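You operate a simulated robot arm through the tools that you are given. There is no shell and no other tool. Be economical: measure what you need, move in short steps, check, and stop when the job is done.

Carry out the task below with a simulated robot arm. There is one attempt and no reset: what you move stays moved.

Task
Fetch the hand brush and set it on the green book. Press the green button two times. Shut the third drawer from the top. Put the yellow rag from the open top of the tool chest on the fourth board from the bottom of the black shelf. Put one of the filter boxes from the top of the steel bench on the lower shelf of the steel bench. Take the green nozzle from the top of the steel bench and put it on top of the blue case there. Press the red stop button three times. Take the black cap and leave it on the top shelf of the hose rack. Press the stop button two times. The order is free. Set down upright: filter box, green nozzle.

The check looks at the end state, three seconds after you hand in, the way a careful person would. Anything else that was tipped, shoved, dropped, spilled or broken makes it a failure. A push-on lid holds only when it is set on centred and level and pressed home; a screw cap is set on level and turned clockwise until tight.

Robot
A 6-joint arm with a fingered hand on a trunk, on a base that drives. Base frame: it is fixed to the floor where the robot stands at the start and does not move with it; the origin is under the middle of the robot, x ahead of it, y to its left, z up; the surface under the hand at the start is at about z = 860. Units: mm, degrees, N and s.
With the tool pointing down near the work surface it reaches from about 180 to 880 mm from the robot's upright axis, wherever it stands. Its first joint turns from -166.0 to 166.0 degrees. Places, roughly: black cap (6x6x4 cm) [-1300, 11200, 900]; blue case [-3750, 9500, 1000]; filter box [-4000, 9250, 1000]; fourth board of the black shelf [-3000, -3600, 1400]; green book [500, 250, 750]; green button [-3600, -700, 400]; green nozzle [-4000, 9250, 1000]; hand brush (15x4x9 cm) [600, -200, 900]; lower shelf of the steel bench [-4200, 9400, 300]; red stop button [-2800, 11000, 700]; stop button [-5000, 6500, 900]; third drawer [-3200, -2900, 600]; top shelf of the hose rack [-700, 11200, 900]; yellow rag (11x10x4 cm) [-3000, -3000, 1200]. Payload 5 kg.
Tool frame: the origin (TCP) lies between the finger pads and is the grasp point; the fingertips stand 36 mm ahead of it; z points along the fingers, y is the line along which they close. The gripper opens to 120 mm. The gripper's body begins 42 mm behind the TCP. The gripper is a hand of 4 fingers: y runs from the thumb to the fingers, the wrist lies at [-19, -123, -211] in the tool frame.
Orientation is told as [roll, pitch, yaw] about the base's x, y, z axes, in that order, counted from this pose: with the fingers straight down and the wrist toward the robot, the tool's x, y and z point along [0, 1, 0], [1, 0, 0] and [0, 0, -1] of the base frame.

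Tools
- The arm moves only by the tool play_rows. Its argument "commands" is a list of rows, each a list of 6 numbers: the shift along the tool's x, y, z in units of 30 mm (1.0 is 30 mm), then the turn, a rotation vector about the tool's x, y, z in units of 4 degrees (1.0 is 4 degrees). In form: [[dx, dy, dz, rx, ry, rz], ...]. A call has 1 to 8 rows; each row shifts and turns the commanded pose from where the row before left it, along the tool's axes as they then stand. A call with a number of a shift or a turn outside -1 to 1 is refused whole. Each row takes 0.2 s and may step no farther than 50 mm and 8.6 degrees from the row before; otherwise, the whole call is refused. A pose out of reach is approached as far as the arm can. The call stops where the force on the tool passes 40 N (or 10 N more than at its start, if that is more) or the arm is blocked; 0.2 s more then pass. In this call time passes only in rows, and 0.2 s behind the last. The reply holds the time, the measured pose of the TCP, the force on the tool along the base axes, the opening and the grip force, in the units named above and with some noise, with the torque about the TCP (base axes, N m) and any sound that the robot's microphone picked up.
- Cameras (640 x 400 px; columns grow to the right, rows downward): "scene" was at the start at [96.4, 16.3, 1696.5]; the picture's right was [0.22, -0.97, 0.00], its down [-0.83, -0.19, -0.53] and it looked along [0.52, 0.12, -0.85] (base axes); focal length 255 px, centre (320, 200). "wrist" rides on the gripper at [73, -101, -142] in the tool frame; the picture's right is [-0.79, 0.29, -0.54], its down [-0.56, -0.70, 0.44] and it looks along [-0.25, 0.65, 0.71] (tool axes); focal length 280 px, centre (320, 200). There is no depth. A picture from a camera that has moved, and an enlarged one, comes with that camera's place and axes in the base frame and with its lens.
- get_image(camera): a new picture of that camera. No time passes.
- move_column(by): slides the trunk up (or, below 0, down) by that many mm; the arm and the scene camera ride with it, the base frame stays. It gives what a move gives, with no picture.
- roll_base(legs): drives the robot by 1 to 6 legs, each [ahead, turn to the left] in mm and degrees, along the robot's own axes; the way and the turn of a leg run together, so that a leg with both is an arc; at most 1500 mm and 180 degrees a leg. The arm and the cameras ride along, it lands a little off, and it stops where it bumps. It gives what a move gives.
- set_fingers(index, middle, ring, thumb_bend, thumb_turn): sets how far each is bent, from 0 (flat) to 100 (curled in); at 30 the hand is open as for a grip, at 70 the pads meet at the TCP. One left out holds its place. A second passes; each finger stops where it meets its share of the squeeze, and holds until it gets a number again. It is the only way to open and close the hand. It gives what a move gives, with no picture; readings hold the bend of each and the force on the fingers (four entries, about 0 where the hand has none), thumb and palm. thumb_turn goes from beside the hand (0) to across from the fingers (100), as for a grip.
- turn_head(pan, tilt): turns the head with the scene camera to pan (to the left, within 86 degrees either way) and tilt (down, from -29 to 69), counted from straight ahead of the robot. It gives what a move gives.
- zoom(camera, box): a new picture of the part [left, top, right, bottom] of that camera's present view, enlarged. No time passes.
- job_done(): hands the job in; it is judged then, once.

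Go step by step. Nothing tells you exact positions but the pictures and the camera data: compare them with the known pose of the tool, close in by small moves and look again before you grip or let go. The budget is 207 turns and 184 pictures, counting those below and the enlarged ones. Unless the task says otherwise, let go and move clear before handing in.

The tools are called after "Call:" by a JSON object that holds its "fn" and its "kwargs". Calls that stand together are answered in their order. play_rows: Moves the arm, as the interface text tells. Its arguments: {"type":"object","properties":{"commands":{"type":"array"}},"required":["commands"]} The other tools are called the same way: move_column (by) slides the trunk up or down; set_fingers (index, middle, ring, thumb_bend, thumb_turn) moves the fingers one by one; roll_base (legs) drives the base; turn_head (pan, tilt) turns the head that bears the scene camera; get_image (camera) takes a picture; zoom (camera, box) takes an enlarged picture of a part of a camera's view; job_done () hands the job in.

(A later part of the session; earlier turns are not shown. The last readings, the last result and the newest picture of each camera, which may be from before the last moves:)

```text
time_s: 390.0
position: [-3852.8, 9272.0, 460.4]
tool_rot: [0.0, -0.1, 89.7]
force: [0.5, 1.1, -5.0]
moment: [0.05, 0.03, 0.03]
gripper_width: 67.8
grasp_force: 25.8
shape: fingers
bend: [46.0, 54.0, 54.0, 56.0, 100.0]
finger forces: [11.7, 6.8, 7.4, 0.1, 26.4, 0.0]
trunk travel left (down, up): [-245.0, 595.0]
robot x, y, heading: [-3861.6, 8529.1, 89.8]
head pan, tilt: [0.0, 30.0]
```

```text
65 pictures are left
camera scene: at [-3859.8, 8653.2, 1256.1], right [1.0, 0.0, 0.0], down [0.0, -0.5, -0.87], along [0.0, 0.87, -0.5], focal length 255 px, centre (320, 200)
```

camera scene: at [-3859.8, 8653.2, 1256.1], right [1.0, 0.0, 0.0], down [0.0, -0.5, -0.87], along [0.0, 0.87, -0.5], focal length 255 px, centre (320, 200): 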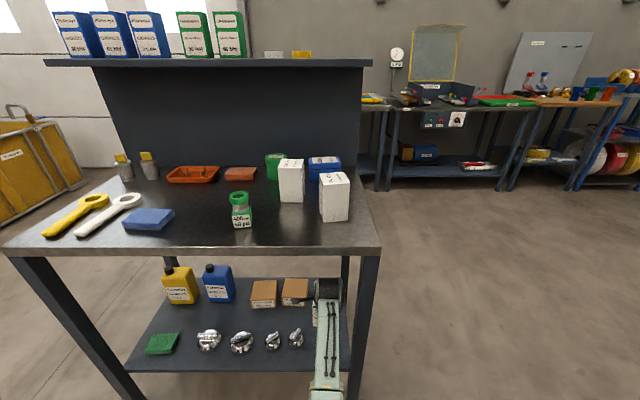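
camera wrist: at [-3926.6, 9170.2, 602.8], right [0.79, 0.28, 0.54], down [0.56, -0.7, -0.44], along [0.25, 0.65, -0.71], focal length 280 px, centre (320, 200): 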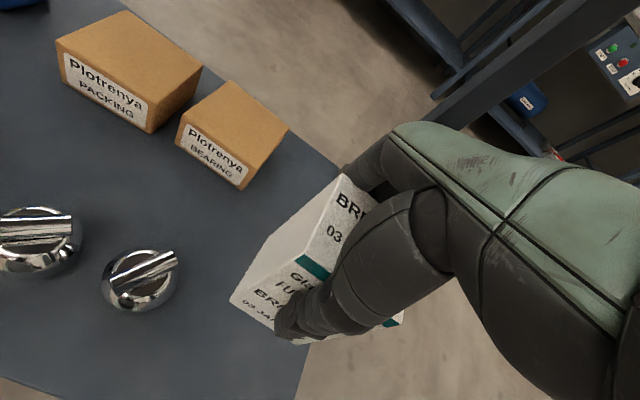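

Position is good. Lower the box.

Call:
{"fn": "play_rows", "kwargs": {"commands": [[0, 0, 0.9, 0, 0, 0], [0, 0, 0.9, 0, 0, 0], [0, 0, 0.6, 0, 0, 0]]}}

Call:
{"fn": "play_rows", "kwargs": {"commands": [[0, 0, 0.15, 0, 0, 0], [0, 0, 0.15, 0, 0, 0]]}}

Call:
{"fn": "get_image", "kwargs": {"camera": "wrist"}}

```text
time_s: 390.8
position: [-3852.8, 9270.5, 389.5]
tool_rot: [0.0, 0.0, 89.7]
force: [1.1, 0.3, -3.6]
moment: [0.0, 0.02, -0.01]
gripper_width: 67.7
grasp_force: 26.4
shape: fingers
bend: [46.0, 54.0, 54.0, 56.0, 100.0]
finger forces: [11.8, 6.8, 7.4, 0.0, 26.0, 0.0]
trunk travel left (down, up): [-245.0, 595.0]
robot x, y, heading: [-3857.5, 8531.6, 90.0]
head pan, tilt: [0.0, 30.0]
```

```text
time_s: 391.4
position: [-3852.5, 9270.8, 380.6]
tool_rot: [0.0, -0.1, 89.7]
force: [0.0, 0.7, -3.6]
moment: [0.01, 0.03, 0.03]
gripper_width: 68.0
grasp_force: 25.9
shape: fingers
bend: [46.0, 54.0, 54.0, 56.0, 100.0]
finger forces: [11.8, 6.7, 7.3, 0.1, 26.1, 0.0]
trunk travel left (down, up): [-245.0, 595.0]
robot x, y, heading: [-3863.0, 8533.2, 89.9]
head pan, tilt: [0.0, 30.0]
```

```text
64 pictures are left
camera wrist: at [-3926.7, 9170.6, 522.3], right [0.79, 0.28, 0.54], down [0.56, -0.7, -0.44], along [0.25, 0.65, -0.71], focal length 280 px, centre (320, 200)
```

wrist: 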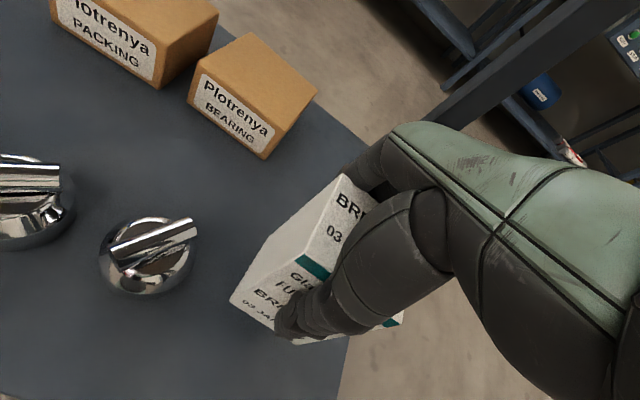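

Call:
{"fn": "play_rows", "kwargs": {"commands": [[0, 0, 0.12, 0, 0, 0], [0, 0, 0.12, 0, 0, 0], [0, 0, 0.1, 0, 0, 0]]}}

```text
time_s: 392.2
position: [-3852.1, 9272.2, 368.6]
tool_rot: [0.0, -0.2, 89.7]
force: [-0.3, 0.8, -3.1]
moment: [0.01, 0.04, -0.02]
gripper_width: 67.8
grasp_force: 25.5
shape: fingers
bend: [46.0, 54.0, 54.0, 56.0, 100.0]
finger forces: [11.8, 6.8, 7.3, 0.0, 26.0, 0.1]
trunk travel left (down, up): [-245.0, 595.0]
robot x, y, heading: [-3858.8, 8532.2, 89.7]
head pan, tilt: [0.0, 30.0]
```

No contact yet; continuing gently.

Call:
{"fn": "play_rows", "kwargs": {"commands": [[0, 0, 0.1, 0, 0, 0], [0, 0, 0.1, 0, 0, 0]]}}

Call:
{"fn": "play_rows", "kwargs": {"commands": [[0, 0, 0.1, 0, 0, 0], [0, 0, 0.1, 0, 0, 0]]}}

```text
time_s: 392.8
position: [-3853.4, 9271.7, 363.4]
tool_rot: [0.0, 0.0, 89.7]
force: [-0.7, -0.5, -4.2]
moment: [-0.02, 0.01, 0.01]
gripper_width: 67.7
grasp_force: 26.2
shape: fingers
bend: [46.0, 54.0, 54.0, 56.0, 100.0]
finger forces: [11.8, 6.8, 7.3, 0.0, 26.1, 0.0]
trunk travel left (down, up): [-245.0, 595.0]
robot x, y, heading: [-3860.3, 8533.5, 90.0]
head pan, tilt: [0.0, 30.0]
```

```text
time_s: 393.4
position: [-3853.1, 9270.8, 356.8]
tool_rot: [0.1, 0.0, 89.7]
force: [-0.4, 0.2, -4.2]
moment: [0.04, -0.01, 0.0]
gripper_width: 67.6
grasp_force: 26.1
shape: fingers
bend: [46.0, 54.0, 54.0, 56.0, 100.0]
finger forces: [11.8, 6.8, 7.3, 0.0, 26.1, 0.1]
trunk travel left (down, up): [-245.0, 595.0]
robot x, y, heading: [-3858.9, 8533.6, 90.0]
head pan, tilt: [0.0, 30.0]
```

Call:
{"fn": "play_rows", "kwargs": {"commands": [[0, 0, 0.1, 0, 0, 0], [0, 0, 0.1, 0, 0, 0]]}}

Call:
{"fn": "zoom", "kwargs": {"camera": "scene", "box": [260, 260, 400, 390]}}

Call:
{"fn": "get_image", "kwargs": {"camera": "wrist"}}

```text
time_s: 394.0
position: [-3852.8, 9269.4, 351.2]
tool_rot: [0.0, -0.1, 89.7]
force: [0.6, -0.2, -4.7]
moment: [0.01, 0.05, -0.02]
gripper_width: 67.9
grasp_force: 26.0
shape: fingers
bend: [46.0, 54.0, 54.0, 56.0, 100.0]
finger forces: [11.8, 6.8, 7.3, 0.0, 26.0, 0.1]
trunk travel left (down, up): [-245.0, 595.0]
robot x, y, heading: [-3859.2, 8531.7, 89.7]
head pan, tilt: [0.0, 30.0]
```

```text
3.08 times, centred on (330, 325) of scene
camera zoom: at [-3859.8, 8652.4, 1256.2], right [1.0, 0.0, 0.0], down [0.0, -0.5, -0.87], along [0.0, 0.87, -0.5], focal length 786 px, centre (289, -185)
```

zoom: 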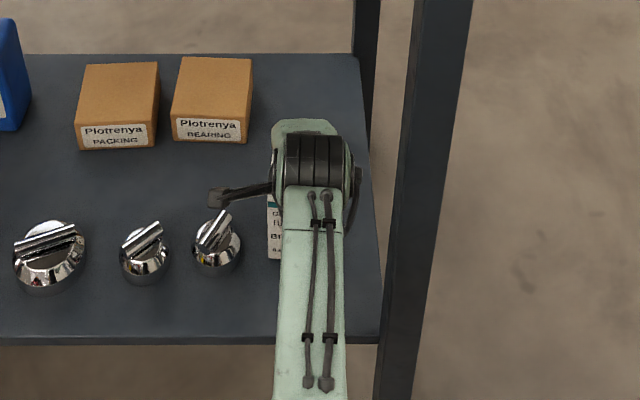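

```text
62 pictures are left
camera wrist: at [-3926.9, 9168.4, 494.1], right [0.79, 0.28, 0.54], down [0.56, -0.7, -0.44], along [0.25, 0.65, -0.71], focal length 280 px, centre (320, 200)
```

wrist: 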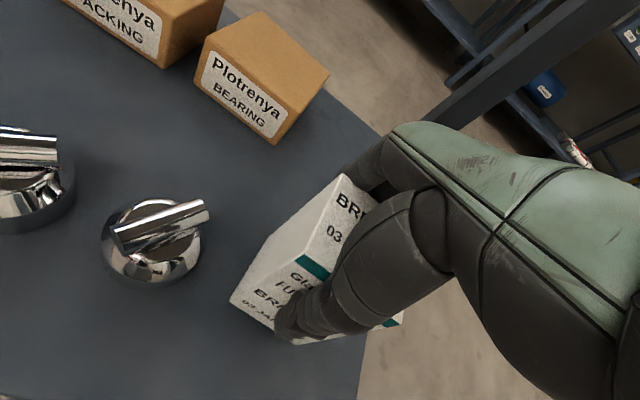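

Call:
{"fn": "play_rows", "kwargs": {"commands": [[0, 0, 0.13, 0, 0, 0], [0, 0, 0.13, 0, 0, 0]]}}

Call:
{"fn": "play_rows", "kwargs": {"commands": [[0, 0, 0.13, 0, 0, 0]]}}

Call:
{"fn": "play_rows", "kwargs": {"commands": [[0, 0, 0.13, 0, 0, 0]]}}

```text
time_s: 394.6
position: [-3853.2, 9271.6, 345.7]
tool_rot: [0.0, -0.3, 89.7]
force: [-0.5, -2.2, 4.3]
moment: [0.03, -0.01, -0.02]
gripper_width: 67.7
grasp_force: 26.7
shape: fingers
bend: [46.0, 54.0, 54.0, 56.0, 100.0]
finger forces: [11.3, 6.6, 7.3, 0.0, 28.7, 0.0]
trunk travel left (down, up): [-245.0, 595.0]
robot x, y, heading: [-3858.0, 8529.1, 89.8]
head pan, tilt: [0.0, 30.0]
```

```text
time_s: 395.0
position: [-3851.6, 9272.6, 344.4]
tool_rot: [0.0, -0.4, 89.7]
force: [-1.2, -8.2, 19.6]
moment: [-0.03, -0.04, 0.01]
gripper_width: 67.7
grasp_force: 27.4
shape: fingers
bend: [47.0, 54.0, 54.0, 57.0, 100.0]
finger forces: [9.5, 6.3, 7.0, 0.0, 32.5, 0.1]
trunk travel left (down, up): [-245.0, 595.0]
robot x, y, heading: [-3866.3, 8531.6, 89.8]
head pan, tilt: [0.0, 30.0]
```

```text
time_s: 395.4
position: [-3853.4, 9271.0, 343.2]
tool_rot: [0.0, -0.8, 89.8]
force: [-2.6, -12.5, 35.7]
moment: [0.08, -0.27, -0.01]
gripper_width: 67.6
grasp_force: 29.5
shape: fingers
bend: [47.0, 54.0, 55.0, 58.0, 100.0]
finger forces: [7.8, 6.8, 7.2, 0.1, 38.1, 0.1]
trunk travel left (down, up): [-245.0, 595.0]
robot x, y, heading: [-3863.4, 8531.3, 89.6]
head pan, tilt: [0.0, 30.0]
```

Box is on the shelf. Relieve the press, then open and lift away.

Call:
{"fn": "play_rows", "kwargs": {"commands": [[0, 0, -0.22, 0, 0, 0]]}}

Call:
{"fn": "set_fingers", "kwargs": {"index": 30, "middle": 30, "ring": 30, "thumb_bend": 30}}

Call:
{"fn": "play_rows", "kwargs": {"commands": [[0, 0, -0.7, 0, 0, 0], [0, 0, -1, 0, 0, 0], [0, 0, -1, 0, 0, 0], [0, 0, -1, 0, 0, 0]]}}

Call:
{"fn": "get_image", "kwargs": {"camera": "wrist"}}

```text
time_s: 395.8
position: [-3852.6, 9270.5, 343.4]
tool_rot: [0.0, -0.3, 89.8]
force: [-1.2, 2.6, 13.2]
moment: [0.76, -0.25, 0.16]
gripper_width: 67.7
grasp_force: 28.2
shape: fingers
bend: [46.0, 54.0, 54.0, 58.0, 100.0]
finger forces: [11.2, 8.7, 9.3, 0.0, 27.3, 0.0]
trunk travel left (down, up): [-245.0, 595.0]
robot x, y, heading: [-3858.9, 8530.5, 89.6]
head pan, tilt: [0.0, 30.0]
```

```text
time_s: 396.8
position: [-3853.5, 9272.1, 342.5]
tool_rot: [0.0, -0.2, 89.7]
force: [-0.9, 0.0, 0.2]
moment: [0.01, 0.02, 0.0]
gripper_width: 123.1
grasp_force: 0.1
shape: fingers
bend: [30.0, 30.0, 30.0, 30.0, 98.0]
finger forces: [0.0, 0.0, 0.1, 0.0, 0.0, 0.0]
trunk travel left (down, up): [-245.0, 595.0]
robot x, y, heading: [-3857.3, 8525.9, 89.8]
head pan, tilt: [0.0, 30.0]
```

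```text
time_s: 397.8
position: [-3855.7, 9270.1, 454.7]
tool_rot: [0.0, -0.1, 89.7]
force: [0.2, 0.3, -0.8]
moment: [0.02, -0.04, 0.03]
gripper_width: 123.3
grasp_force: 0.1
shape: fingers
bend: [30.0, 30.0, 30.0, 30.0, 98.0]
finger forces: [0.0, 0.0, 0.0, 0.0, 0.0, 0.1]
trunk travel left (down, up): [-245.0, 595.0]
robot x, y, heading: [-3861.8, 8530.6, 89.9]
head pan, tilt: [0.0, 30.0]
```

```text
61 pictures are left
camera wrist: at [-3928.2, 9169.2, 597.6], right [0.79, 0.28, 0.54], down [0.56, -0.7, -0.44], along [0.25, 0.65, -0.71], focal length 280 px, centre (320, 200)
```

wrist: 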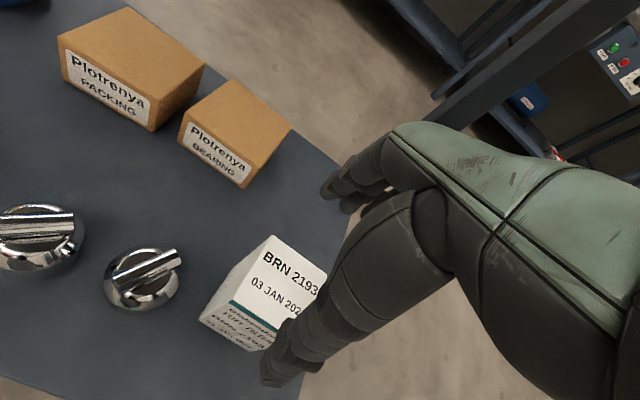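

The filter box stands upright on the lower shelf. Back out, raise the trunk, and look at the nozzle and case.

Call:
{"fn": "roll_base", "kwargs": {"legs": [[-500, 0]]}}

Call:
{"fn": "move_column", "kwargs": {"by": 400}}

Call:
{"fn": "move_column", "kwargs": {"by": 190}}

Call:
{"fn": "roll_base", "kwargs": {"legs": [[0, 16], [250, 0], [0, -16]]}}

Call:
{"fn": "turn_head", "kwargs": {"pan": 0, "tilt": 40}}

Call:
{"fn": "get_image", "kwargs": {"camera": "scene"}}

```text
time_s: 400.9
position: [-3851.6, 8777.3, 454.9]
tool_rot: [0.0, -0.2, 89.2]
force: [-0.8, -0.5, -0.4]
moment: [0.0, -0.02, 0.01]
gripper_width: 123.2
grasp_force: 0.1
shape: fingers
bend: [30.0, 30.0, 30.0, 30.0, 98.0]
finger forces: [0.1, 0.1, 0.1, 0.0, 0.1, 0.1]
trunk travel left (down, up): [-245.0, 595.0]
robot x, y, heading: [-3858.9, 8035.5, 89.3]
head pan, tilt: [0.0, 30.0]
```

```text
time_s: 404.8
position: [-3851.0, 8779.0, 855.0]
tool_rot: [0.0, -0.1, 89.2]
force: [0.1, 0.1, 0.1]
moment: [0.0, 0.0, 0.0]
gripper_width: 123.0
grasp_force: 0.0
shape: fingers
bend: [30.0, 30.0, 30.0, 30.0, 98.0]
finger forces: [0.0, 0.1, 0.0, 0.0, 0.0, 0.0]
trunk travel left (down, up): [-645.0, 195.0]
robot x, y, heading: [-3864.4, 8037.1, 89.1]
head pan, tilt: [0.0, 30.0]
```

```text
time_s: 406.9
position: [-3851.2, 8778.4, 1044.4]
tool_rot: [0.0, -0.2, 89.2]
force: [0.6, 0.3, 0.4]
moment: [-0.03, 0.01, 0.03]
gripper_width: 123.2
grasp_force: 0.0
shape: fingers
bend: [30.0, 30.0, 30.0, 30.0, 98.0]
finger forces: [0.0, 0.1, 0.1, 0.0, 0.1, 0.0]
trunk travel left (down, up): [-835.0, 5.0]
robot x, y, heading: [-3863.9, 8041.8, 89.3]
head pan, tilt: [0.0, 30.0]
```

```text
time_s: 410.9
position: [-3918.1, 9016.3, 1045.4]
tool_rot: [0.0, -0.2, 89.2]
force: [-0.6, -0.3, 0.5]
moment: [0.02, -0.02, 0.04]
gripper_width: 123.1
grasp_force: 0.1
shape: fingers
bend: [30.0, 30.0, 30.0, 30.0, 98.0]
finger forces: [0.0, 0.0, 0.1, 0.0, 0.1, 0.0]
trunk travel left (down, up): [-835.0, 5.0]
robot x, y, heading: [-3929.1, 8276.3, 89.3]
head pan, tilt: [0.0, 30.0]
```

```text
time_s: 411.6
position: [-3918.0, 9015.8, 1045.2]
tool_rot: [0.1, -0.2, 89.2]
force: [-1.5, 0.1, 0.1]
moment: [0.0, -0.02, -0.01]
gripper_width: 123.3
grasp_force: 0.0
shape: fingers
bend: [30.0, 30.0, 30.0, 30.0, 98.0]
finger forces: [0.0, 0.0, 0.0, 0.1, 0.1, 0.1]
trunk travel left (down, up): [-835.0, 5.0]
robot x, y, heading: [-3930.3, 8273.8, 89.2]
head pan, tilt: [0.0, 40.0]
```

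```text
60 pictures are left
camera scene: at [-3928.4, 8391.6, 1830.9], right [1.0, -0.01, 0.0], down [-0.01, -0.64, -0.77], along [0.01, 0.77, -0.64], focal length 255 px, centre (320, 200)
```

scene: 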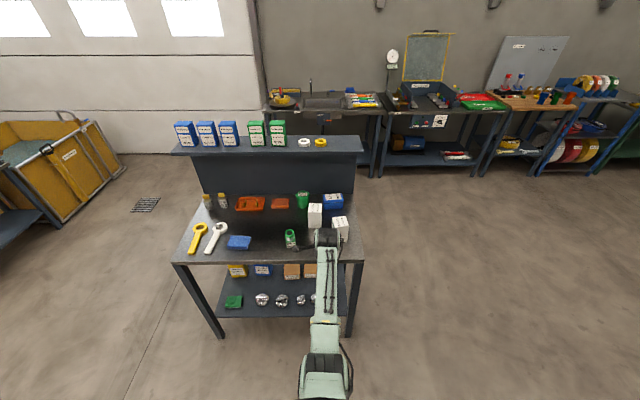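

Call:
{"fn": "zoom", "kwargs": {"camera": "scene", "box": [265, 180, 365, 265]}}

Call:
{"fn": "get_image", "kwargs": {"camera": "wrist"}}

```text
4.71 times, centred on (315, 222) of scene
camera zoom: at [-3928.4, 8391.6, 1830.9], right [1.0, -0.01, 0.0], down [-0.01, -0.64, -0.77], along [0.01, 0.77, -0.64], focal length 1202 px, centre (344, 94)
```

zoom: 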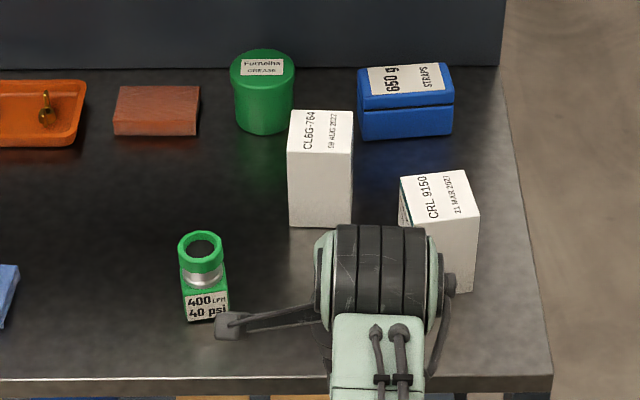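

```text
58 pictures are left
camera wrist: at [-3992.3, 8915.2, 1187.4], right [0.79, 0.28, 0.54], down [0.55, -0.71, -0.44], along [0.26, 0.65, -0.71], focal length 280 px, centre (320, 200)
```

wrist: 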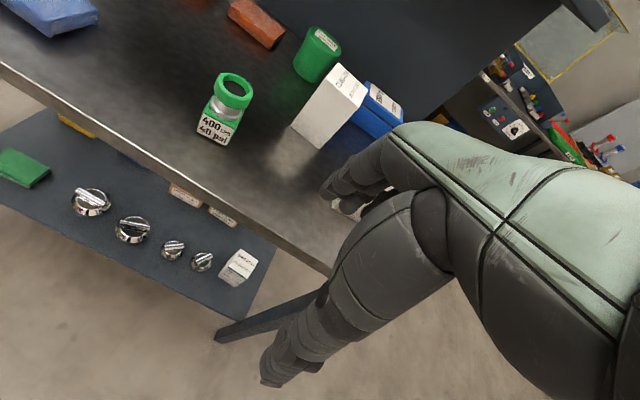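

The nozzle's top is at about (-4057, 9193, 966), and the case top is about 120×70 mm at (-3850, 9496), under the ledge. Shift the arm left and back first, then drive in.

Call:
{"fn": "play_rows", "kwargs": {"commands": [[0.77, -1, -0.3, 0, 0, 0], [0.77, -1, -0.3, 0, 0, 0], [0.77, -1, -0.3, 0, 0, 0], [0.77, -1, -0.3, 0, 0, 0], [0.77, -1, -0.3, 0, 0, 0], [0.77, -1, -0.3, 0, 0, 0]]}}

Call:
{"fn": "roll_base", "kwargs": {"legs": [[360, 0]]}}

Call:
{"fn": "get_image", "kwargs": {"camera": "wrist"}}

```text
time_s: 413.0
position: [-4062.0, 8836.4, 1099.0]
tool_rot: [0.0, -0.2, 89.1]
force: [-0.3, -0.1, 0.2]
moment: [0.02, -0.01, 0.01]
gripper_width: 123.4
grasp_force: 0.0
shape: fingers
bend: [30.0, 30.0, 30.0, 30.0, 98.0]
finger forces: [0.0, 0.1, 0.0, 0.0, 0.1, 0.1]
trunk travel left (down, up): [-835.0, 5.0]
robot x, y, heading: [-3931.9, 8276.5, 89.1]
head pan, tilt: [0.0, 40.0]
```

```text
time_s: 415.6
position: [-4051.7, 9204.4, 1097.9]
tool_rot: [-0.1, -0.3, 89.0]
force: [0.5, -0.3, -0.7]
moment: [0.01, 0.0, -0.01]
gripper_width: 123.0
grasp_force: 0.0
shape: fingers
bend: [30.0, 30.0, 30.0, 30.0, 98.0]
finger forces: [0.0, 0.1, 0.0, 0.0, 0.0, 0.0]
trunk travel left (down, up): [-835.0, 5.0]
robot x, y, heading: [-3922.0, 8640.4, 89.0]
head pan, tilt: [0.0, 40.0]
```

```text
57 pictures are left
camera wrist: at [-4127.8, 9103.5, 1241.2], right [0.79, 0.27, 0.54], down [0.55, -0.71, -0.44], along [0.26, 0.65, -0.71], focal length 280 px, centre (320, 200)
```

wrist: 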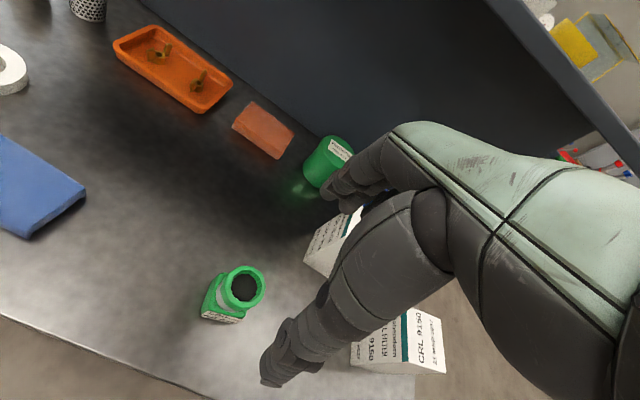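

The nozzle is centred at (-4062, 9210), top z ≈ 943, rotated about 13°. Align and descend part way.

Call:
{"fn": "play_rows", "kwargs": {"commands": [[0.12, 0.07, 0.5, 0, 0, -0.85], [0.12, 0.07, 0.5, 0, 0, -0.85], [0.1, 0.06, 0.5, 0, 0, -0.85], [0, 0, 0.9, 0, 0, -0.6], [0, 0, 0.9, 0, 0, 0]]}}

Call:
{"fn": "get_image", "kwargs": {"camera": "wrist"}}

```text
time_s: 416.8
position: [-4061.6, 9211.0, 1000.2]
tool_rot: [0.0, -0.2, 101.6]
force: [0.0, 0.1, -0.4]
moment: [0.0, 0.0, 0.01]
gripper_width: 123.3
grasp_force: 0.1
shape: fingers
bend: [30.0, 30.0, 30.0, 30.0, 98.0]
finger forces: [0.1, 0.1, 0.0, 0.1, 0.0, 0.0]
trunk travel left (down, up): [-835.0, 5.0]
robot x, y, heading: [-3922.7, 8640.4, 88.8]
head pan, tilt: [0.0, 40.0]
```

```text
56 pictures are left
camera wrist: at [-4113.6, 9097.3, 1142.4], right [0.72, 0.44, 0.54], down [0.69, -0.57, -0.44], along [0.12, 0.69, -0.71], focal length 280 px, centre (320, 200)
```

wrist: 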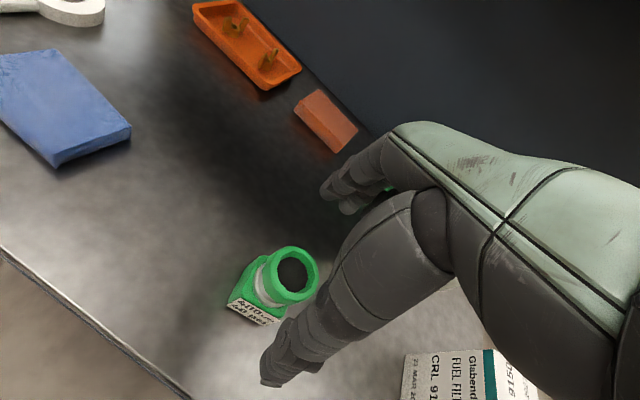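

Aligned on the ring. Descend and grip.

Call:
{"fn": "play_rows", "kwargs": {"commands": [[0, 0, 0.9, 0, 0, 0], [0, 0, 0.9, 0, 0, 0], [0, 0, 0.9, 0, 0, 0]]}}

Call:
{"fn": "set_fingers", "kwargs": {"index": 70, "middle": 70, "ring": 70, "thumb_bend": 70}}

Call:
{"fn": "get_image", "kwargs": {"camera": "wrist"}}

```text
time_s: 417.6
position: [-4063.4, 9210.5, 917.9]
tool_rot: [0.1, -0.1, 101.5]
force: [-0.6, 0.1, -0.6]
moment: [-0.01, 0.0, 0.01]
gripper_width: 123.4
grasp_force: 0.0
shape: fingers
bend: [30.0, 30.0, 30.0, 30.0, 98.0]
finger forces: [0.0, 0.0, 0.1, 0.0, 0.0, 0.0]
trunk travel left (down, up): [-835.0, 5.0]
robot x, y, heading: [-3921.0, 8646.1, 88.7]
head pan, tilt: [0.0, 40.0]
```

```text
time_s: 418.6
position: [-4062.6, 9210.5, 918.2]
tool_rot: [0.0, -0.2, 101.5]
force: [0.2, 0.0, 0.1]
moment: [0.04, -0.02, 0.0]
gripper_width: 45.1
grasp_force: 15.7
shape: fingers
bend: [58.0, 60.0, 70.0, 57.0, 100.0]
finger forces: [7.9, 8.1, 0.0, 0.0, 15.8, 0.0]
trunk travel left (down, up): [-835.0, 5.0]
robot x, y, heading: [-3924.2, 8639.4, 89.1]
head pan, tilt: [0.0, 40.0]
```

```text
55 pictures are left
camera wrist: at [-4115.5, 9096.6, 1060.5], right [0.72, 0.44, 0.54], down [0.69, -0.57, -0.44], along [0.12, 0.69, -0.71], focal length 280 px, centre (320, 200)
```

wrist: 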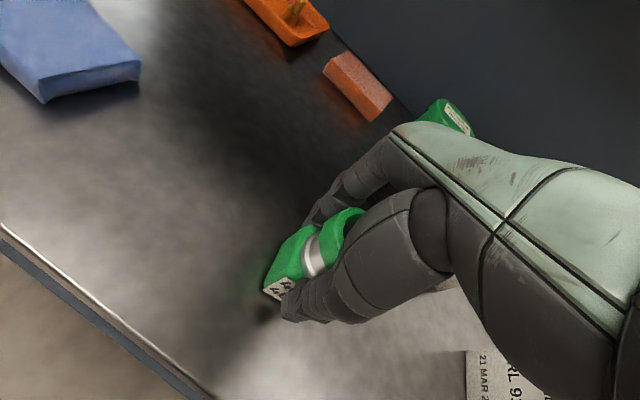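

Gripped. Lift 150 mm and verify.

Call:
{"fn": "play_rows", "kwargs": {"commands": [[0, 0, -1, 0, 0, 0], [0, 0, -1, 0, 0, 0], [0, 0, -1, 0, 0, 0], [0, 0, -1, 0, 0, 0], [0, 0, -1, 0, 0, 0]]}}

Call:
{"fn": "play_rows", "kwargs": {"commands": [[-0.99, 0.436, 0, 0, 0, 0], [-0.99, 0.436, 0, 0, 0, 0], [-0.99, 0.436, 0, 0, 0, 0], [-0.99, 0.436, 0, 0, 0, 0], [-0.99, 0.436, 0, 0, 0, 0], [-0.99, 0.436, 0, 0, 0, 0], [-0.99, 0.436, 0, 0, 0, 0], [-0.99, 0.436, 0, 0, 0, 0]]}}

Call:
{"fn": "get_image", "kwargs": {"camera": "wrist"}}

Call:
{"fn": "get_image", "kwargs": {"camera": "scene"}}

```text
time_s: 419.8
position: [-4062.1, 9211.5, 1069.4]
tool_rot: [0.0, -0.1, 101.5]
force: [0.3, 0.3, -2.4]
moment: [0.03, 0.04, 0.01]
gripper_width: 45.2
grasp_force: 16.1
shape: fingers
bend: [59.0, 60.0, 70.0, 57.0, 100.0]
finger forces: [8.0, 7.7, 0.0, 0.0, 15.7, 0.1]
trunk travel left (down, up): [-835.0, 5.0]
robot x, y, heading: [-3921.3, 8641.1, 88.8]
head pan, tilt: [0.0, 40.0]
```

```text
time_s: 421.6
position: [-3849.4, 9362.3, 1068.2]
tool_rot: [0.1, -0.2, 101.5]
force: [0.5, -0.6, -1.5]
moment: [-0.02, 0.01, -0.02]
gripper_width: 45.3
grasp_force: 15.9
shape: fingers
bend: [59.0, 60.0, 70.0, 57.0, 100.0]
finger forces: [7.9, 7.6, 0.0, 0.0, 15.5, 0.1]
trunk travel left (down, up): [-835.0, 5.0]
robot x, y, heading: [-3925.5, 8640.6, 88.8]
head pan, tilt: [0.0, 40.0]
```

```text
54 pictures are left
camera wrist: at [-3901.8, 9248.6, 1210.7], right [0.72, 0.44, 0.54], down [0.69, -0.57, -0.44], along [0.12, 0.69, -0.71], focal length 280 px, centre (320, 200)
```

wrist: 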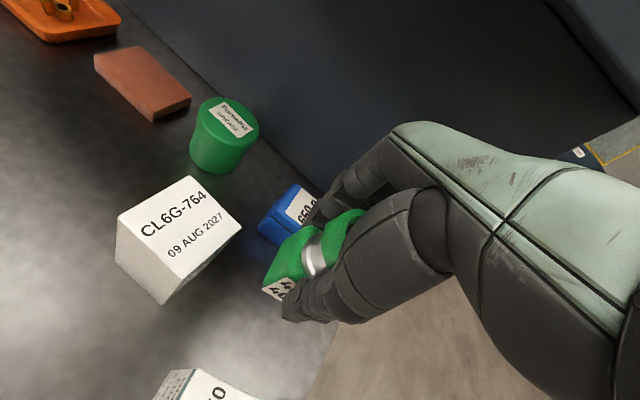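

```text
53 pictures are left
camera scene: at [-3920.8, 8759.6, 1830.7], right [1.0, -0.02, 0.0], down [-0.01, -0.64, -0.77], along [0.01, 0.77, -0.64], focal length 255 px, centre (320, 200)
```

scene: 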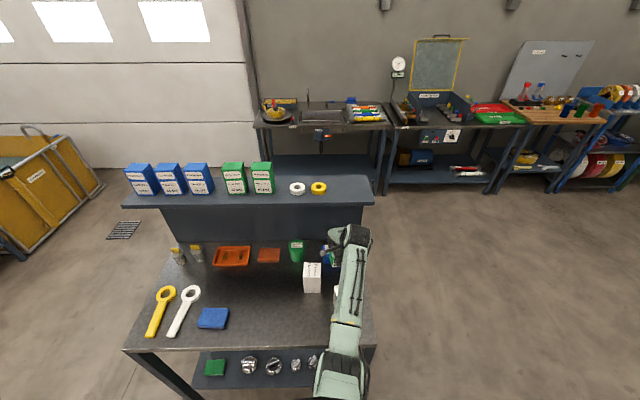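

The ledge's front edge is at (y 9458, z 1221) and the case top centre at (-3846, 9495, 930). Step forward, lower, and slide in beneath the ledge.

Call:
{"fn": "play_rows", "kwargs": {"commands": [[-0.2, 0.85, 0, 0, 0, 0], [-0.1, 0.45, 0.7, 0, 0, 0], [0, 0, 0.8, 0, 0, 0], [0, 0, 0.65, 0, 0, 0]]}}

Call:
{"fn": "get_image", "kwargs": {"camera": "wrist"}}

Call:
{"fn": "zoom", "kwargs": {"camera": "scene", "box": [280, 180, 400, 310]}}

```text
time_s: 422.6
position: [-3847.3, 9405.1, 1004.2]
tool_rot: [0.0, -0.1, 101.6]
force: [0.4, 0.3, -2.3]
moment: [-0.04, -0.01, -0.05]
gripper_width: 45.1
grasp_force: 15.5
shape: fingers
bend: [59.0, 60.0, 70.0, 57.0, 100.0]
finger forces: [8.0, 7.5, 0.0, 0.1, 15.4, 0.1]
trunk travel left (down, up): [-835.0, 5.0]
robot x, y, heading: [-3924.0, 8640.7, 89.0]
head pan, tilt: [0.0, 40.0]
```

```text
52 pictures are left
camera wrist: at [-3899.7, 9290.2, 1145.4], right [0.72, 0.44, 0.54], down [0.69, -0.57, -0.44], along [0.12, 0.69, -0.71], focal length 280 px, centre (320, 200)
```

wrist: 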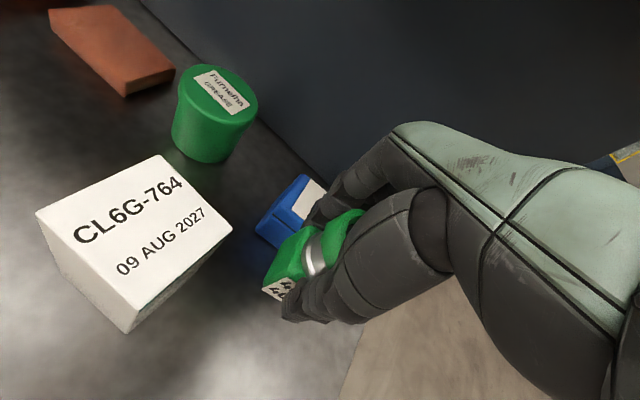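

```text
3.08 times, centred on (340, 245) of scene
camera zoom: at [-3922.0, 8759.4, 1830.8], right [1.0, -0.02, 0.0], down [-0.01, -0.64, -0.77], along [0.01, 0.77, -0.64], focal length 786 px, centre (258, 62)
```

zoom: 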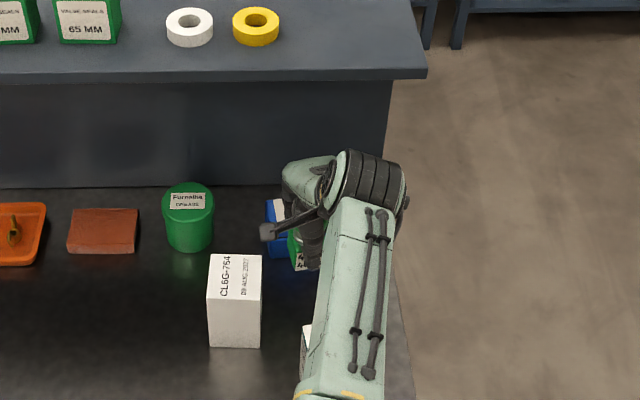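

Call:
{"fn": "play_rows", "kwargs": {"commands": [[-0.17, 0.85, 0, 0, 0, 0], [-0.17, 0.85, 0, 0, 0, 0], [-0.17, 0.85, 0, 0, 0, 0]]}}

Call:
{"fn": "get_image", "kwargs": {"camera": "wrist"}}

Call:
{"fn": "zoom", "kwargs": {"camera": "scene", "box": [280, 180, 400, 310]}}

```text
time_s: 423.4
position: [-3847.6, 9478.2, 1002.0]
tool_rot: [0.0, 0.0, 101.5]
force: [0.4, -0.4, -3.0]
moment: [0.02, -0.01, 0.0]
gripper_width: 45.3
grasp_force: 15.3
shape: fingers
bend: [59.0, 60.0, 70.0, 57.0, 100.0]
finger forces: [7.9, 7.4, 0.0, 0.0, 15.4, 0.0]
trunk travel left (down, up): [-835.0, 5.0]
robot x, y, heading: [-3922.1, 8640.2, 89.2]
head pan, tilt: [0.0, 40.0]
```

```text
50 pictures are left
camera wrist: at [-3899.7, 9365.2, 1145.8], right [0.72, 0.44, 0.54], down [0.69, -0.57, -0.44], along [0.12, 0.69, -0.71], focal length 280 px, centre (320, 200)
```

wrist: 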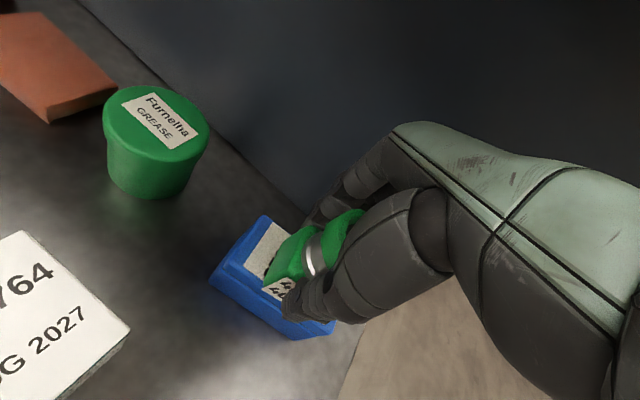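

```text
3.08 times, centred on (340, 245) of scene
camera zoom: at [-3922.1, 8759.3, 1830.7], right [1.0, -0.02, 0.0], down [-0.01, -0.64, -0.77], along [0.01, 0.77, -0.64], focal length 786 px, centre (258, 62)
```

zoom: 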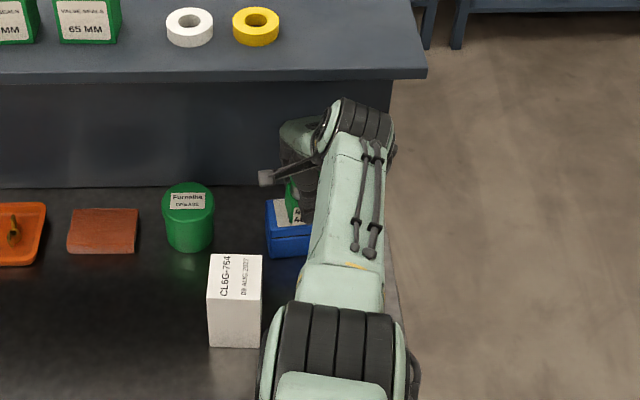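

The nozzle is over the case. Nudge 8 mm deeper and lower slowly.

Call:
{"fn": "play_rows", "kwargs": {"commands": [[-0.1, 0.27, 0, 0, 0, 0], [0, 0, 0.3, 0, 0, 0], [0, 0, 0.1, 0, 0, 0]]}}

Call:
{"fn": "play_rows", "kwargs": {"commands": [[0, 0, 0.1, 0, 0, 0], [0, 0, 0.1, 0, 0, 0]]}}

Call:
{"fn": "get_image", "kwargs": {"camera": "wrist"}}

```text
time_s: 424.2
position: [-3846.7, 9486.4, 992.8]
tool_rot: [-0.1, -0.1, 101.5]
force: [-0.8, 0.3, -2.7]
moment: [-0.04, 0.0, -0.02]
gripper_width: 45.0
grasp_force: 15.3
shape: fingers
bend: [59.0, 60.0, 70.0, 57.0, 100.0]
finger forces: [7.8, 7.4, 0.1, 0.0, 15.3, 0.1]
trunk travel left (down, up): [-835.0, 5.0]
robot x, y, heading: [-3925.1, 8639.9, 89.0]
head pan, tilt: [0.0, 40.0]
```

```text
time_s: 424.8
position: [-3846.6, 9486.5, 988.0]
tool_rot: [0.0, -0.4, 101.5]
force: [-0.5, 0.0, 2.4]
moment: [0.0, -0.03, 0.0]
gripper_width: 45.0
grasp_force: 16.1
shape: fingers
bend: [59.0, 60.0, 70.0, 57.0, 100.0]
finger forces: [7.7, 8.0, 0.0, 0.0, 15.8, 0.1]
trunk travel left (down, up): [-835.0, 5.0]
robot x, y, heading: [-3921.4, 8643.8, 89.0]
head pan, tilt: [0.0, 40.0]
```

```text
48 pictures are left
camera wrist: at [-3899.7, 9372.7, 1130.7], right [0.72, 0.44, 0.54], down [0.69, -0.57, -0.45], along [0.12, 0.69, -0.71], focal length 280 px, centre (320, 200)
```

wrist: 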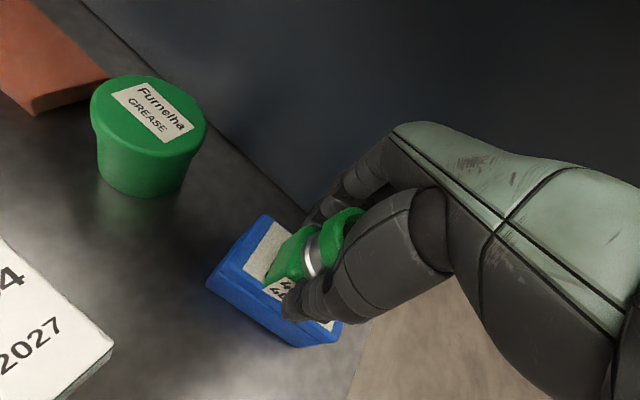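

Call:
{"fn": "zoom", "kwargs": {"camera": "wrist", "box": [190, 190, 390, 360]}}

```text
2.35 times, centred on (290, 275) of wrist
camera zoom: at [-3899.7, 9372.7, 1130.7], right [0.72, 0.44, 0.54], down [0.69, -0.57, -0.45], along [0.12, 0.69, -0.71], focal length 660 px, centre (391, 24)
```

zoom: 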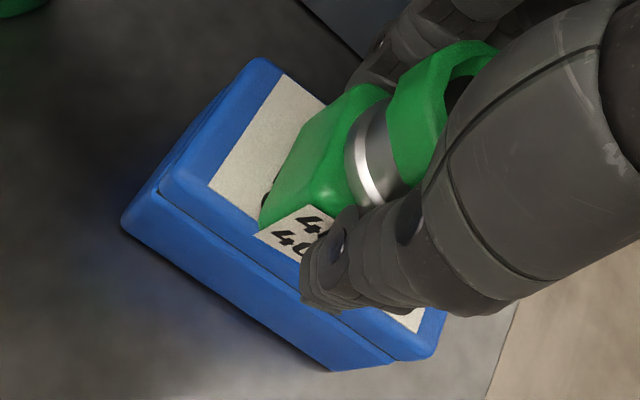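

The base sits on the lid with about 7 mm to the front edge; I'll lift slightly, shift 5 mm back, and set it down again.

Call:
{"fn": "play_rows", "kwargs": {"commands": [[0, 0, -0.25, 0, 0, 0], [-0.03, 0.17, 0, 0, 0, 0], [0, 0, 0.15, 0, 0, 0], [0, 0, 0.1, 0, 0, 0]]}}

Call:
{"fn": "play_rows", "kwargs": {"commands": [[0, 0, 0.1, 0, 0, 0]]}}

```text
time_s: 425.8
position: [-3847.1, 9490.2, 989.9]
tool_rot: [0.0, -0.1, 101.5]
force: [-0.5, 0.4, -1.4]
moment: [0.01, 0.02, 0.01]
gripper_width: 45.0
grasp_force: 15.8
shape: fingers
bend: [59.0, 60.0, 70.0, 57.0, 100.0]
finger forces: [7.8, 7.4, 0.0, 0.0, 15.5, 0.0]
out of reach, approached as far as the arm can: row 4
trunk travel left (down, up): [-835.0, 5.0]
robot x, y, heading: [-3924.9, 8644.9, 89.1]
head pan, tilt: [0.0, 40.0]
```

```text
time_s: 426.2
position: [-3846.7, 9488.3, 988.6]
tool_rot: [0.0, -0.1, 101.5]
force: [0.3, 1.5, 0.8]
moment: [0.06, -0.03, 0.06]
gripper_width: 45.1
grasp_force: 15.9
shape: fingers
bend: [59.0, 60.0, 70.0, 57.0, 100.0]
finger forces: [8.0, 8.3, 0.0, 0.1, 15.4, 0.1]
trunk travel left (down, up): [-835.0, 5.0]
robot x, y, heading: [-3924.8, 8642.2, 89.0]
head pan, tilt: [0.0, 40.0]
```

At the arm's reach limit, so I'll use the trunk for the last few mm.

Call:
{"fn": "move_column", "kwargs": {"by": -3}}

Call:
{"fn": "zoom", "kwargs": {"camera": "wrist", "box": [190, 190, 390, 360]}}

```text
time_s: 426.7
position: [-3847.8, 9489.8, 988.7]
tool_rot: [-0.1, -0.3, 101.4]
force: [-1.1, 0.1, 12.0]
moment: [-0.08, -0.04, 0.02]
gripper_width: 45.2
grasp_force: 16.6
shape: fingers
bend: [59.0, 60.0, 70.0, 57.0, 100.0]
finger forces: [8.2, 8.6, 0.0, 0.0, 16.6, 0.1]
trunk travel left (down, up): [-832.0, 8.0]
robot x, y, heading: [-3924.6, 8643.2, 88.8]
head pan, tilt: [0.0, 40.0]
```

```text
2.35 times, centred on (290, 275) of wrist
camera zoom: at [-3899.9, 9374.6, 1129.7], right [0.72, 0.43, 0.55], down [0.69, -0.57, -0.45], along [0.12, 0.69, -0.71], focal length 660 px, centre (391, 24)
```

zoom: 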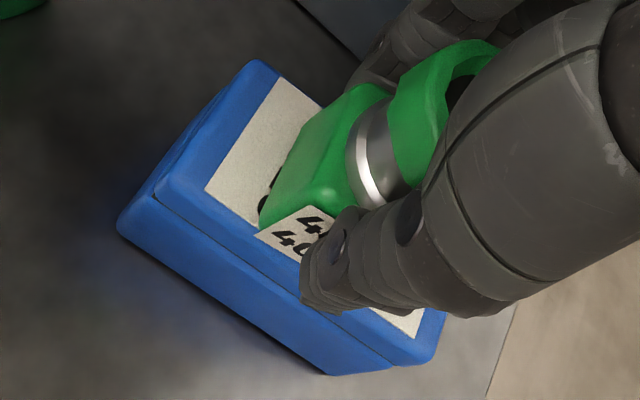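

Seated. Open the hand and check before withdrawing.

Call:
{"fn": "set_fingers", "kwargs": {"index": 30, "middle": 30, "ring": 30, "thumb_bend": 30}}

Call:
{"fn": "play_rows", "kwargs": {"commands": [[0, 0, -0.5, 0, 0, 0], [0, 0, -0.5, 0, 0, 0]]}}

Call:
{"fn": "get_image", "kwargs": {"camera": "wrist"}}

Call:
{"fn": "zoom", "kwargs": {"camera": "scene", "box": [280, 180, 400, 310]}}

```text
time_s: 427.7
position: [-3847.9, 9487.5, 985.2]
tool_rot: [-0.1, -0.1, 101.4]
force: [0.2, 0.2, -0.7]
moment: [-0.01, -0.01, 0.02]
gripper_width: 123.2
grasp_force: 0.1
shape: fingers
bend: [30.0, 30.0, 30.0, 30.0, 98.0]
finger forces: [0.0, 0.1, 0.0, 0.0, 0.0, 0.1]
trunk travel left (down, up): [-832.0, 8.0]
robot x, y, heading: [-3924.8, 8640.8, 89.0]
head pan, tilt: [0.0, 40.0]
```

```text
time_s: 428.3
position: [-3849.3, 9488.8, 1015.1]
tool_rot: [-0.2, -0.1, 101.4]
force: [-1.2, -0.1, -0.1]
moment: [0.06, -0.01, 0.01]
gripper_width: 123.2
grasp_force: 0.1
shape: fingers
bend: [30.0, 30.0, 30.0, 30.0, 98.0]
finger forces: [0.1, 0.1, 0.0, 0.1, 0.1, 0.1]
trunk travel left (down, up): [-832.0, 8.0]
robot x, y, heading: [-3928.8, 8641.6, 88.8]
head pan, tilt: [0.0, 40.0]
```

```text
45 pictures are left
camera wrist: at [-3901.3, 9374.5, 1156.9], right [0.72, 0.44, 0.54], down [0.69, -0.58, -0.44], along [0.12, 0.69, -0.71], focal length 280 px, centre (320, 200)
```

wrist: 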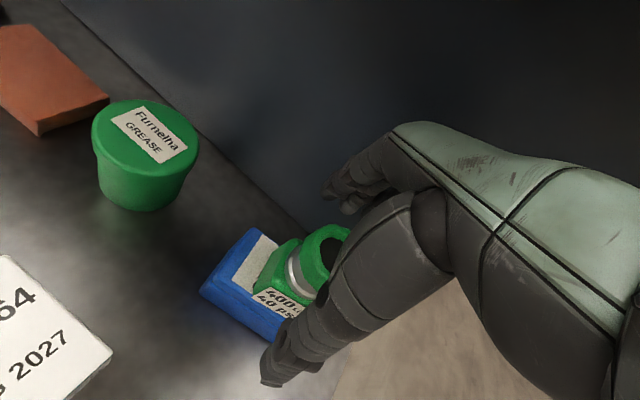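

```text
3.08 times, centred on (340, 245) of scene
camera zoom: at [-3922.4, 8757.5, 1827.9], right [1.0, -0.02, 0.0], down [-0.01, -0.64, -0.77], along [0.01, 0.77, -0.64], focal length 786 px, centre (258, 62)
```

zoom: 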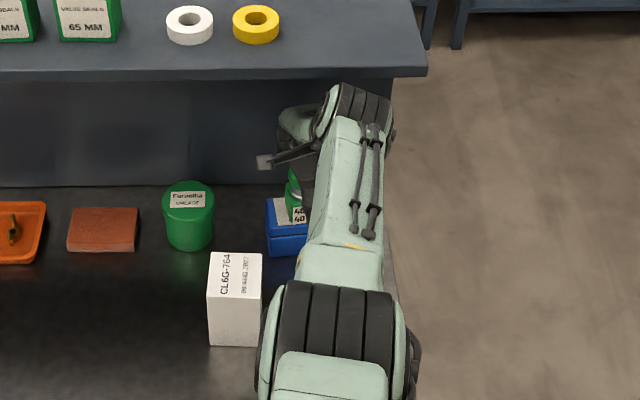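

The nozzle stands upright on the case. Slide the open hand sideways off it, then back out.

Call:
{"fn": "play_rows", "kwargs": {"commands": [[0, 0, -0.4, 0, 0, 0], [-0.88, -0.26, 0, 0, 0, 0], [-0.88, -0.26, 0, 0, 0, 0], [-0.88, -0.26, 0, 0, 0, 0], [-0.88, -0.26, 0, 0, 0, 0]]}}

Call:
{"fn": "zoom", "kwargs": {"camera": "scene", "box": [280, 180, 400, 310]}}

```text
time_s: 429.5
position: [-3735.9, 9476.3, 1023.0]
tool_rot: [0.0, -0.1, 101.4]
force: [-0.6, 0.2, -1.5]
moment: [0.01, -0.02, 0.05]
gripper_width: 123.2
grasp_force: 0.1
shape: fingers
bend: [30.0, 30.0, 30.0, 30.0, 98.0]
finger forces: [0.0, 0.1, 0.0, 0.1, 0.0, 0.0]
trunk travel left (down, up): [-832.0, 8.0]
robot x, y, heading: [-3925.9, 8644.0, 89.0]
head pan, tilt: [0.0, 40.0]
```

```text
3.08 times, centred on (340, 245) of scene
camera zoom: at [-3919.9, 8757.9, 1827.9], right [1.0, -0.02, 0.0], down [-0.01, -0.64, -0.77], along [0.01, 0.77, -0.64], focal length 786 px, centre (258, 62)
```

zoom: 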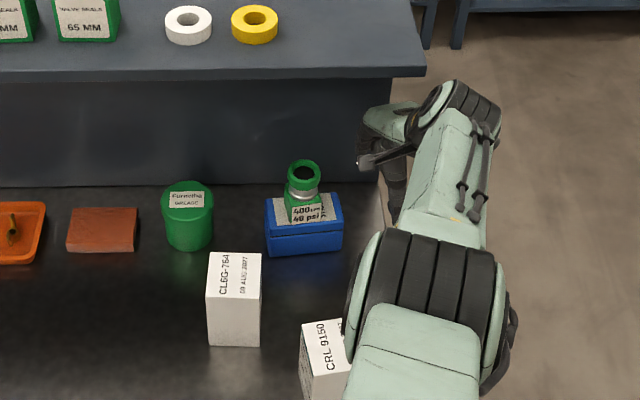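

Nozzle confirmed. Withdraw the arm up and back, then reverse away and look toward the red stop button.

Call:
{"fn": "play_rows", "kwargs": {"commands": [[-0.1, -0.8, -0.2, 0, 0, 0], [-0.1, -0.8, -0.3, 0, 0, 0], [0, -0.8, -0.8, 0, 0, 0], [0, -0.8, -0.9, 0, 0, 0], [0, -0.8, -0.9, 0, 0, 0], [0, -0.8, -0.5, 0, 0, 0.95], [0, -0.8, -0.5, 0, 0, 0.95], [0, -0.8, 0, 0, 0, 0.95]]}}

Call:
{"fn": "roll_base", "kwargs": {"legs": [[-550, 0], [0, -70]]}}

Call:
{"fn": "turn_head", "kwargs": {"pan": 40, "tilt": 20}}

Call:
{"fn": "get_image", "kwargs": {"camera": "scene"}}

```text
time_s: 431.3
position: [-3697.0, 9291.7, 1151.6]
tool_rot: [-0.2, -0.2, 89.9]
force: [0.3, -0.3, -0.2]
moment: [-0.01, 0.01, 0.03]
gripper_width: 123.3
grasp_force: 0.0
shape: fingers
bend: [30.0, 30.0, 30.0, 30.0, 98.0]
finger forces: [0.0, 0.1, 0.0, 0.0, 0.0, 0.1]
trunk travel left (down, up): [-832.0, 8.0]
robot x, y, heading: [-3923.2, 8641.1, 88.8]
head pan, tilt: [0.0, 40.0]
```

```text
time_s: 438.4
position: [-3246.1, 8097.0, 1149.6]
tool_rot: [-0.1, -0.1, 20.1]
force: [-1.2, 0.3, -0.8]
moment: [-0.02, 0.01, -0.04]
gripper_width: 123.3
grasp_force: 0.1
shape: fingers
bend: [30.0, 30.0, 30.0, 30.0, 98.0]
finger forces: [0.0, 0.1, 0.0, 0.1, 0.1, 0.1]
trunk travel left (down, up): [-832.0, 8.0]
robot x, y, heading: [-3939.7, 8086.1, 19.2]
head pan, tilt: [0.0, 40.0]
```

```text
time_s: 439.4
position: [-3245.4, 8095.9, 1148.7]
tool_rot: [0.0, -0.1, 20.1]
force: [-0.3, 0.0, -0.5]
moment: [0.01, -0.02, -0.03]
gripper_width: 123.3
grasp_force: 0.1
shape: fingers
bend: [30.0, 30.0, 30.0, 30.0, 98.0]
finger forces: [0.0, 0.1, 0.1, 0.0, 0.1, 0.0]
trunk travel left (down, up): [-832.0, 8.0]
robot x, y, heading: [-3935.9, 8082.9, 18.9]
head pan, tilt: [40.0, 20.0]
```

```text
42 pictures are left
camera scene: at [-3858.2, 8175.0, 1859.3], right [0.86, -0.52, 0.0], down [-0.18, -0.29, -0.94], along [0.48, 0.81, -0.34], focal length 255 px, centre (320, 200)
```

scene: 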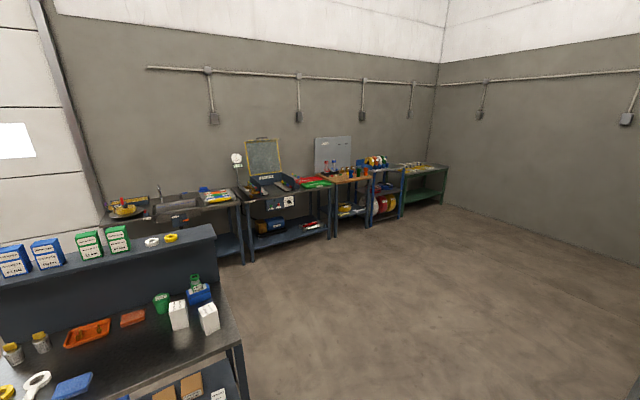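

Call:
{"fn": "zoom", "kwargs": {"camera": "scene", "box": [220, 120, 420, 250]}}

```text
3.08 times, centred on (320, 185) of scene
camera zoom: at [-3858.2, 8175.0, 1859.3], right [0.86, -0.52, 0.0], down [-0.18, -0.29, -0.94], along [0.48, 0.81, -0.34], focal length 786 px, centre (320, 246)
```

zoom: 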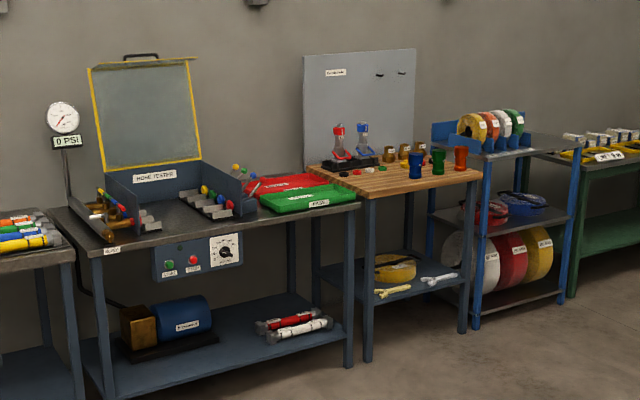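

The red STOP button is on the test bench's front panel at about (-2770, 11040, 700). Driving there.

Call:
{"fn": "roll_base", "kwargs": {"legs": [[0, 39], [1150, 0], [1080, 0], [0, 32]]}}

Call:
{"fn": "turn_head", "kwargs": {"pan": -10, "tilt": 35}}

Call:
{"fn": "get_image", "kwargs": {"camera": "scene"}}

```text
time_s: 455.5
position: [-2593.8, 10649.5, 1149.4]
tool_rot: [-0.1, -0.1, 92.3]
force: [0.6, 0.5, 0.4]
moment: [0.03, 0.0, 0.04]
gripper_width: 123.4
grasp_force: 0.0
shape: fingers
bend: [30.0, 30.0, 30.0, 30.0, 98.0]
finger forces: [0.0, 0.0, 0.0, 0.0, 0.0, 0.0]
trunk travel left (down, up): [-832.0, 8.0]
robot x, y, heading: [-2791.6, 9991.8, 91.1]
head pan, tilt: [40.0, 20.0]
```

```text
time_s: 456.7
position: [-2593.4, 10650.9, 1149.5]
tool_rot: [-0.1, 0.0, 92.3]
force: [0.1, 0.1, 0.6]
moment: [-0.01, 0.03, 0.01]
gripper_width: 123.1
grasp_force: 0.1
shape: fingers
bend: [30.0, 30.0, 30.0, 30.0, 98.0]
finger forces: [0.0, 0.1, 0.1, 0.0, 0.0, 0.0]
trunk travel left (down, up): [-832.0, 8.0]
robot x, y, heading: [-2795.2, 9992.1, 91.2]
head pan, tilt: [-10.0, 35.0]
```

```text
40 pictures are left
camera scene: at [-2780.9, 10109.1, 1835.5], right [0.99, -0.15, 0.0], down [-0.09, -0.57, -0.82], along [0.12, 0.81, -0.57], focal length 255 px, centre (320, 200)
```

scene: 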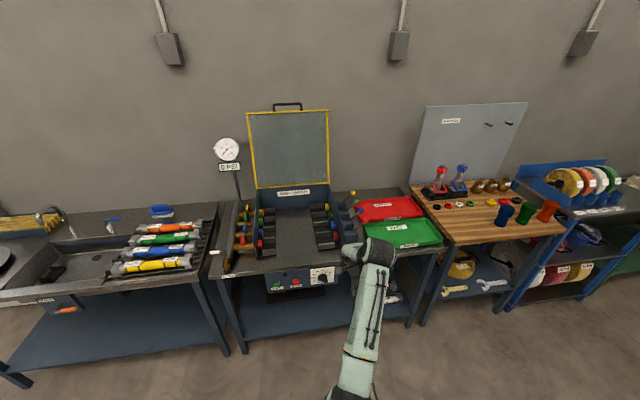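

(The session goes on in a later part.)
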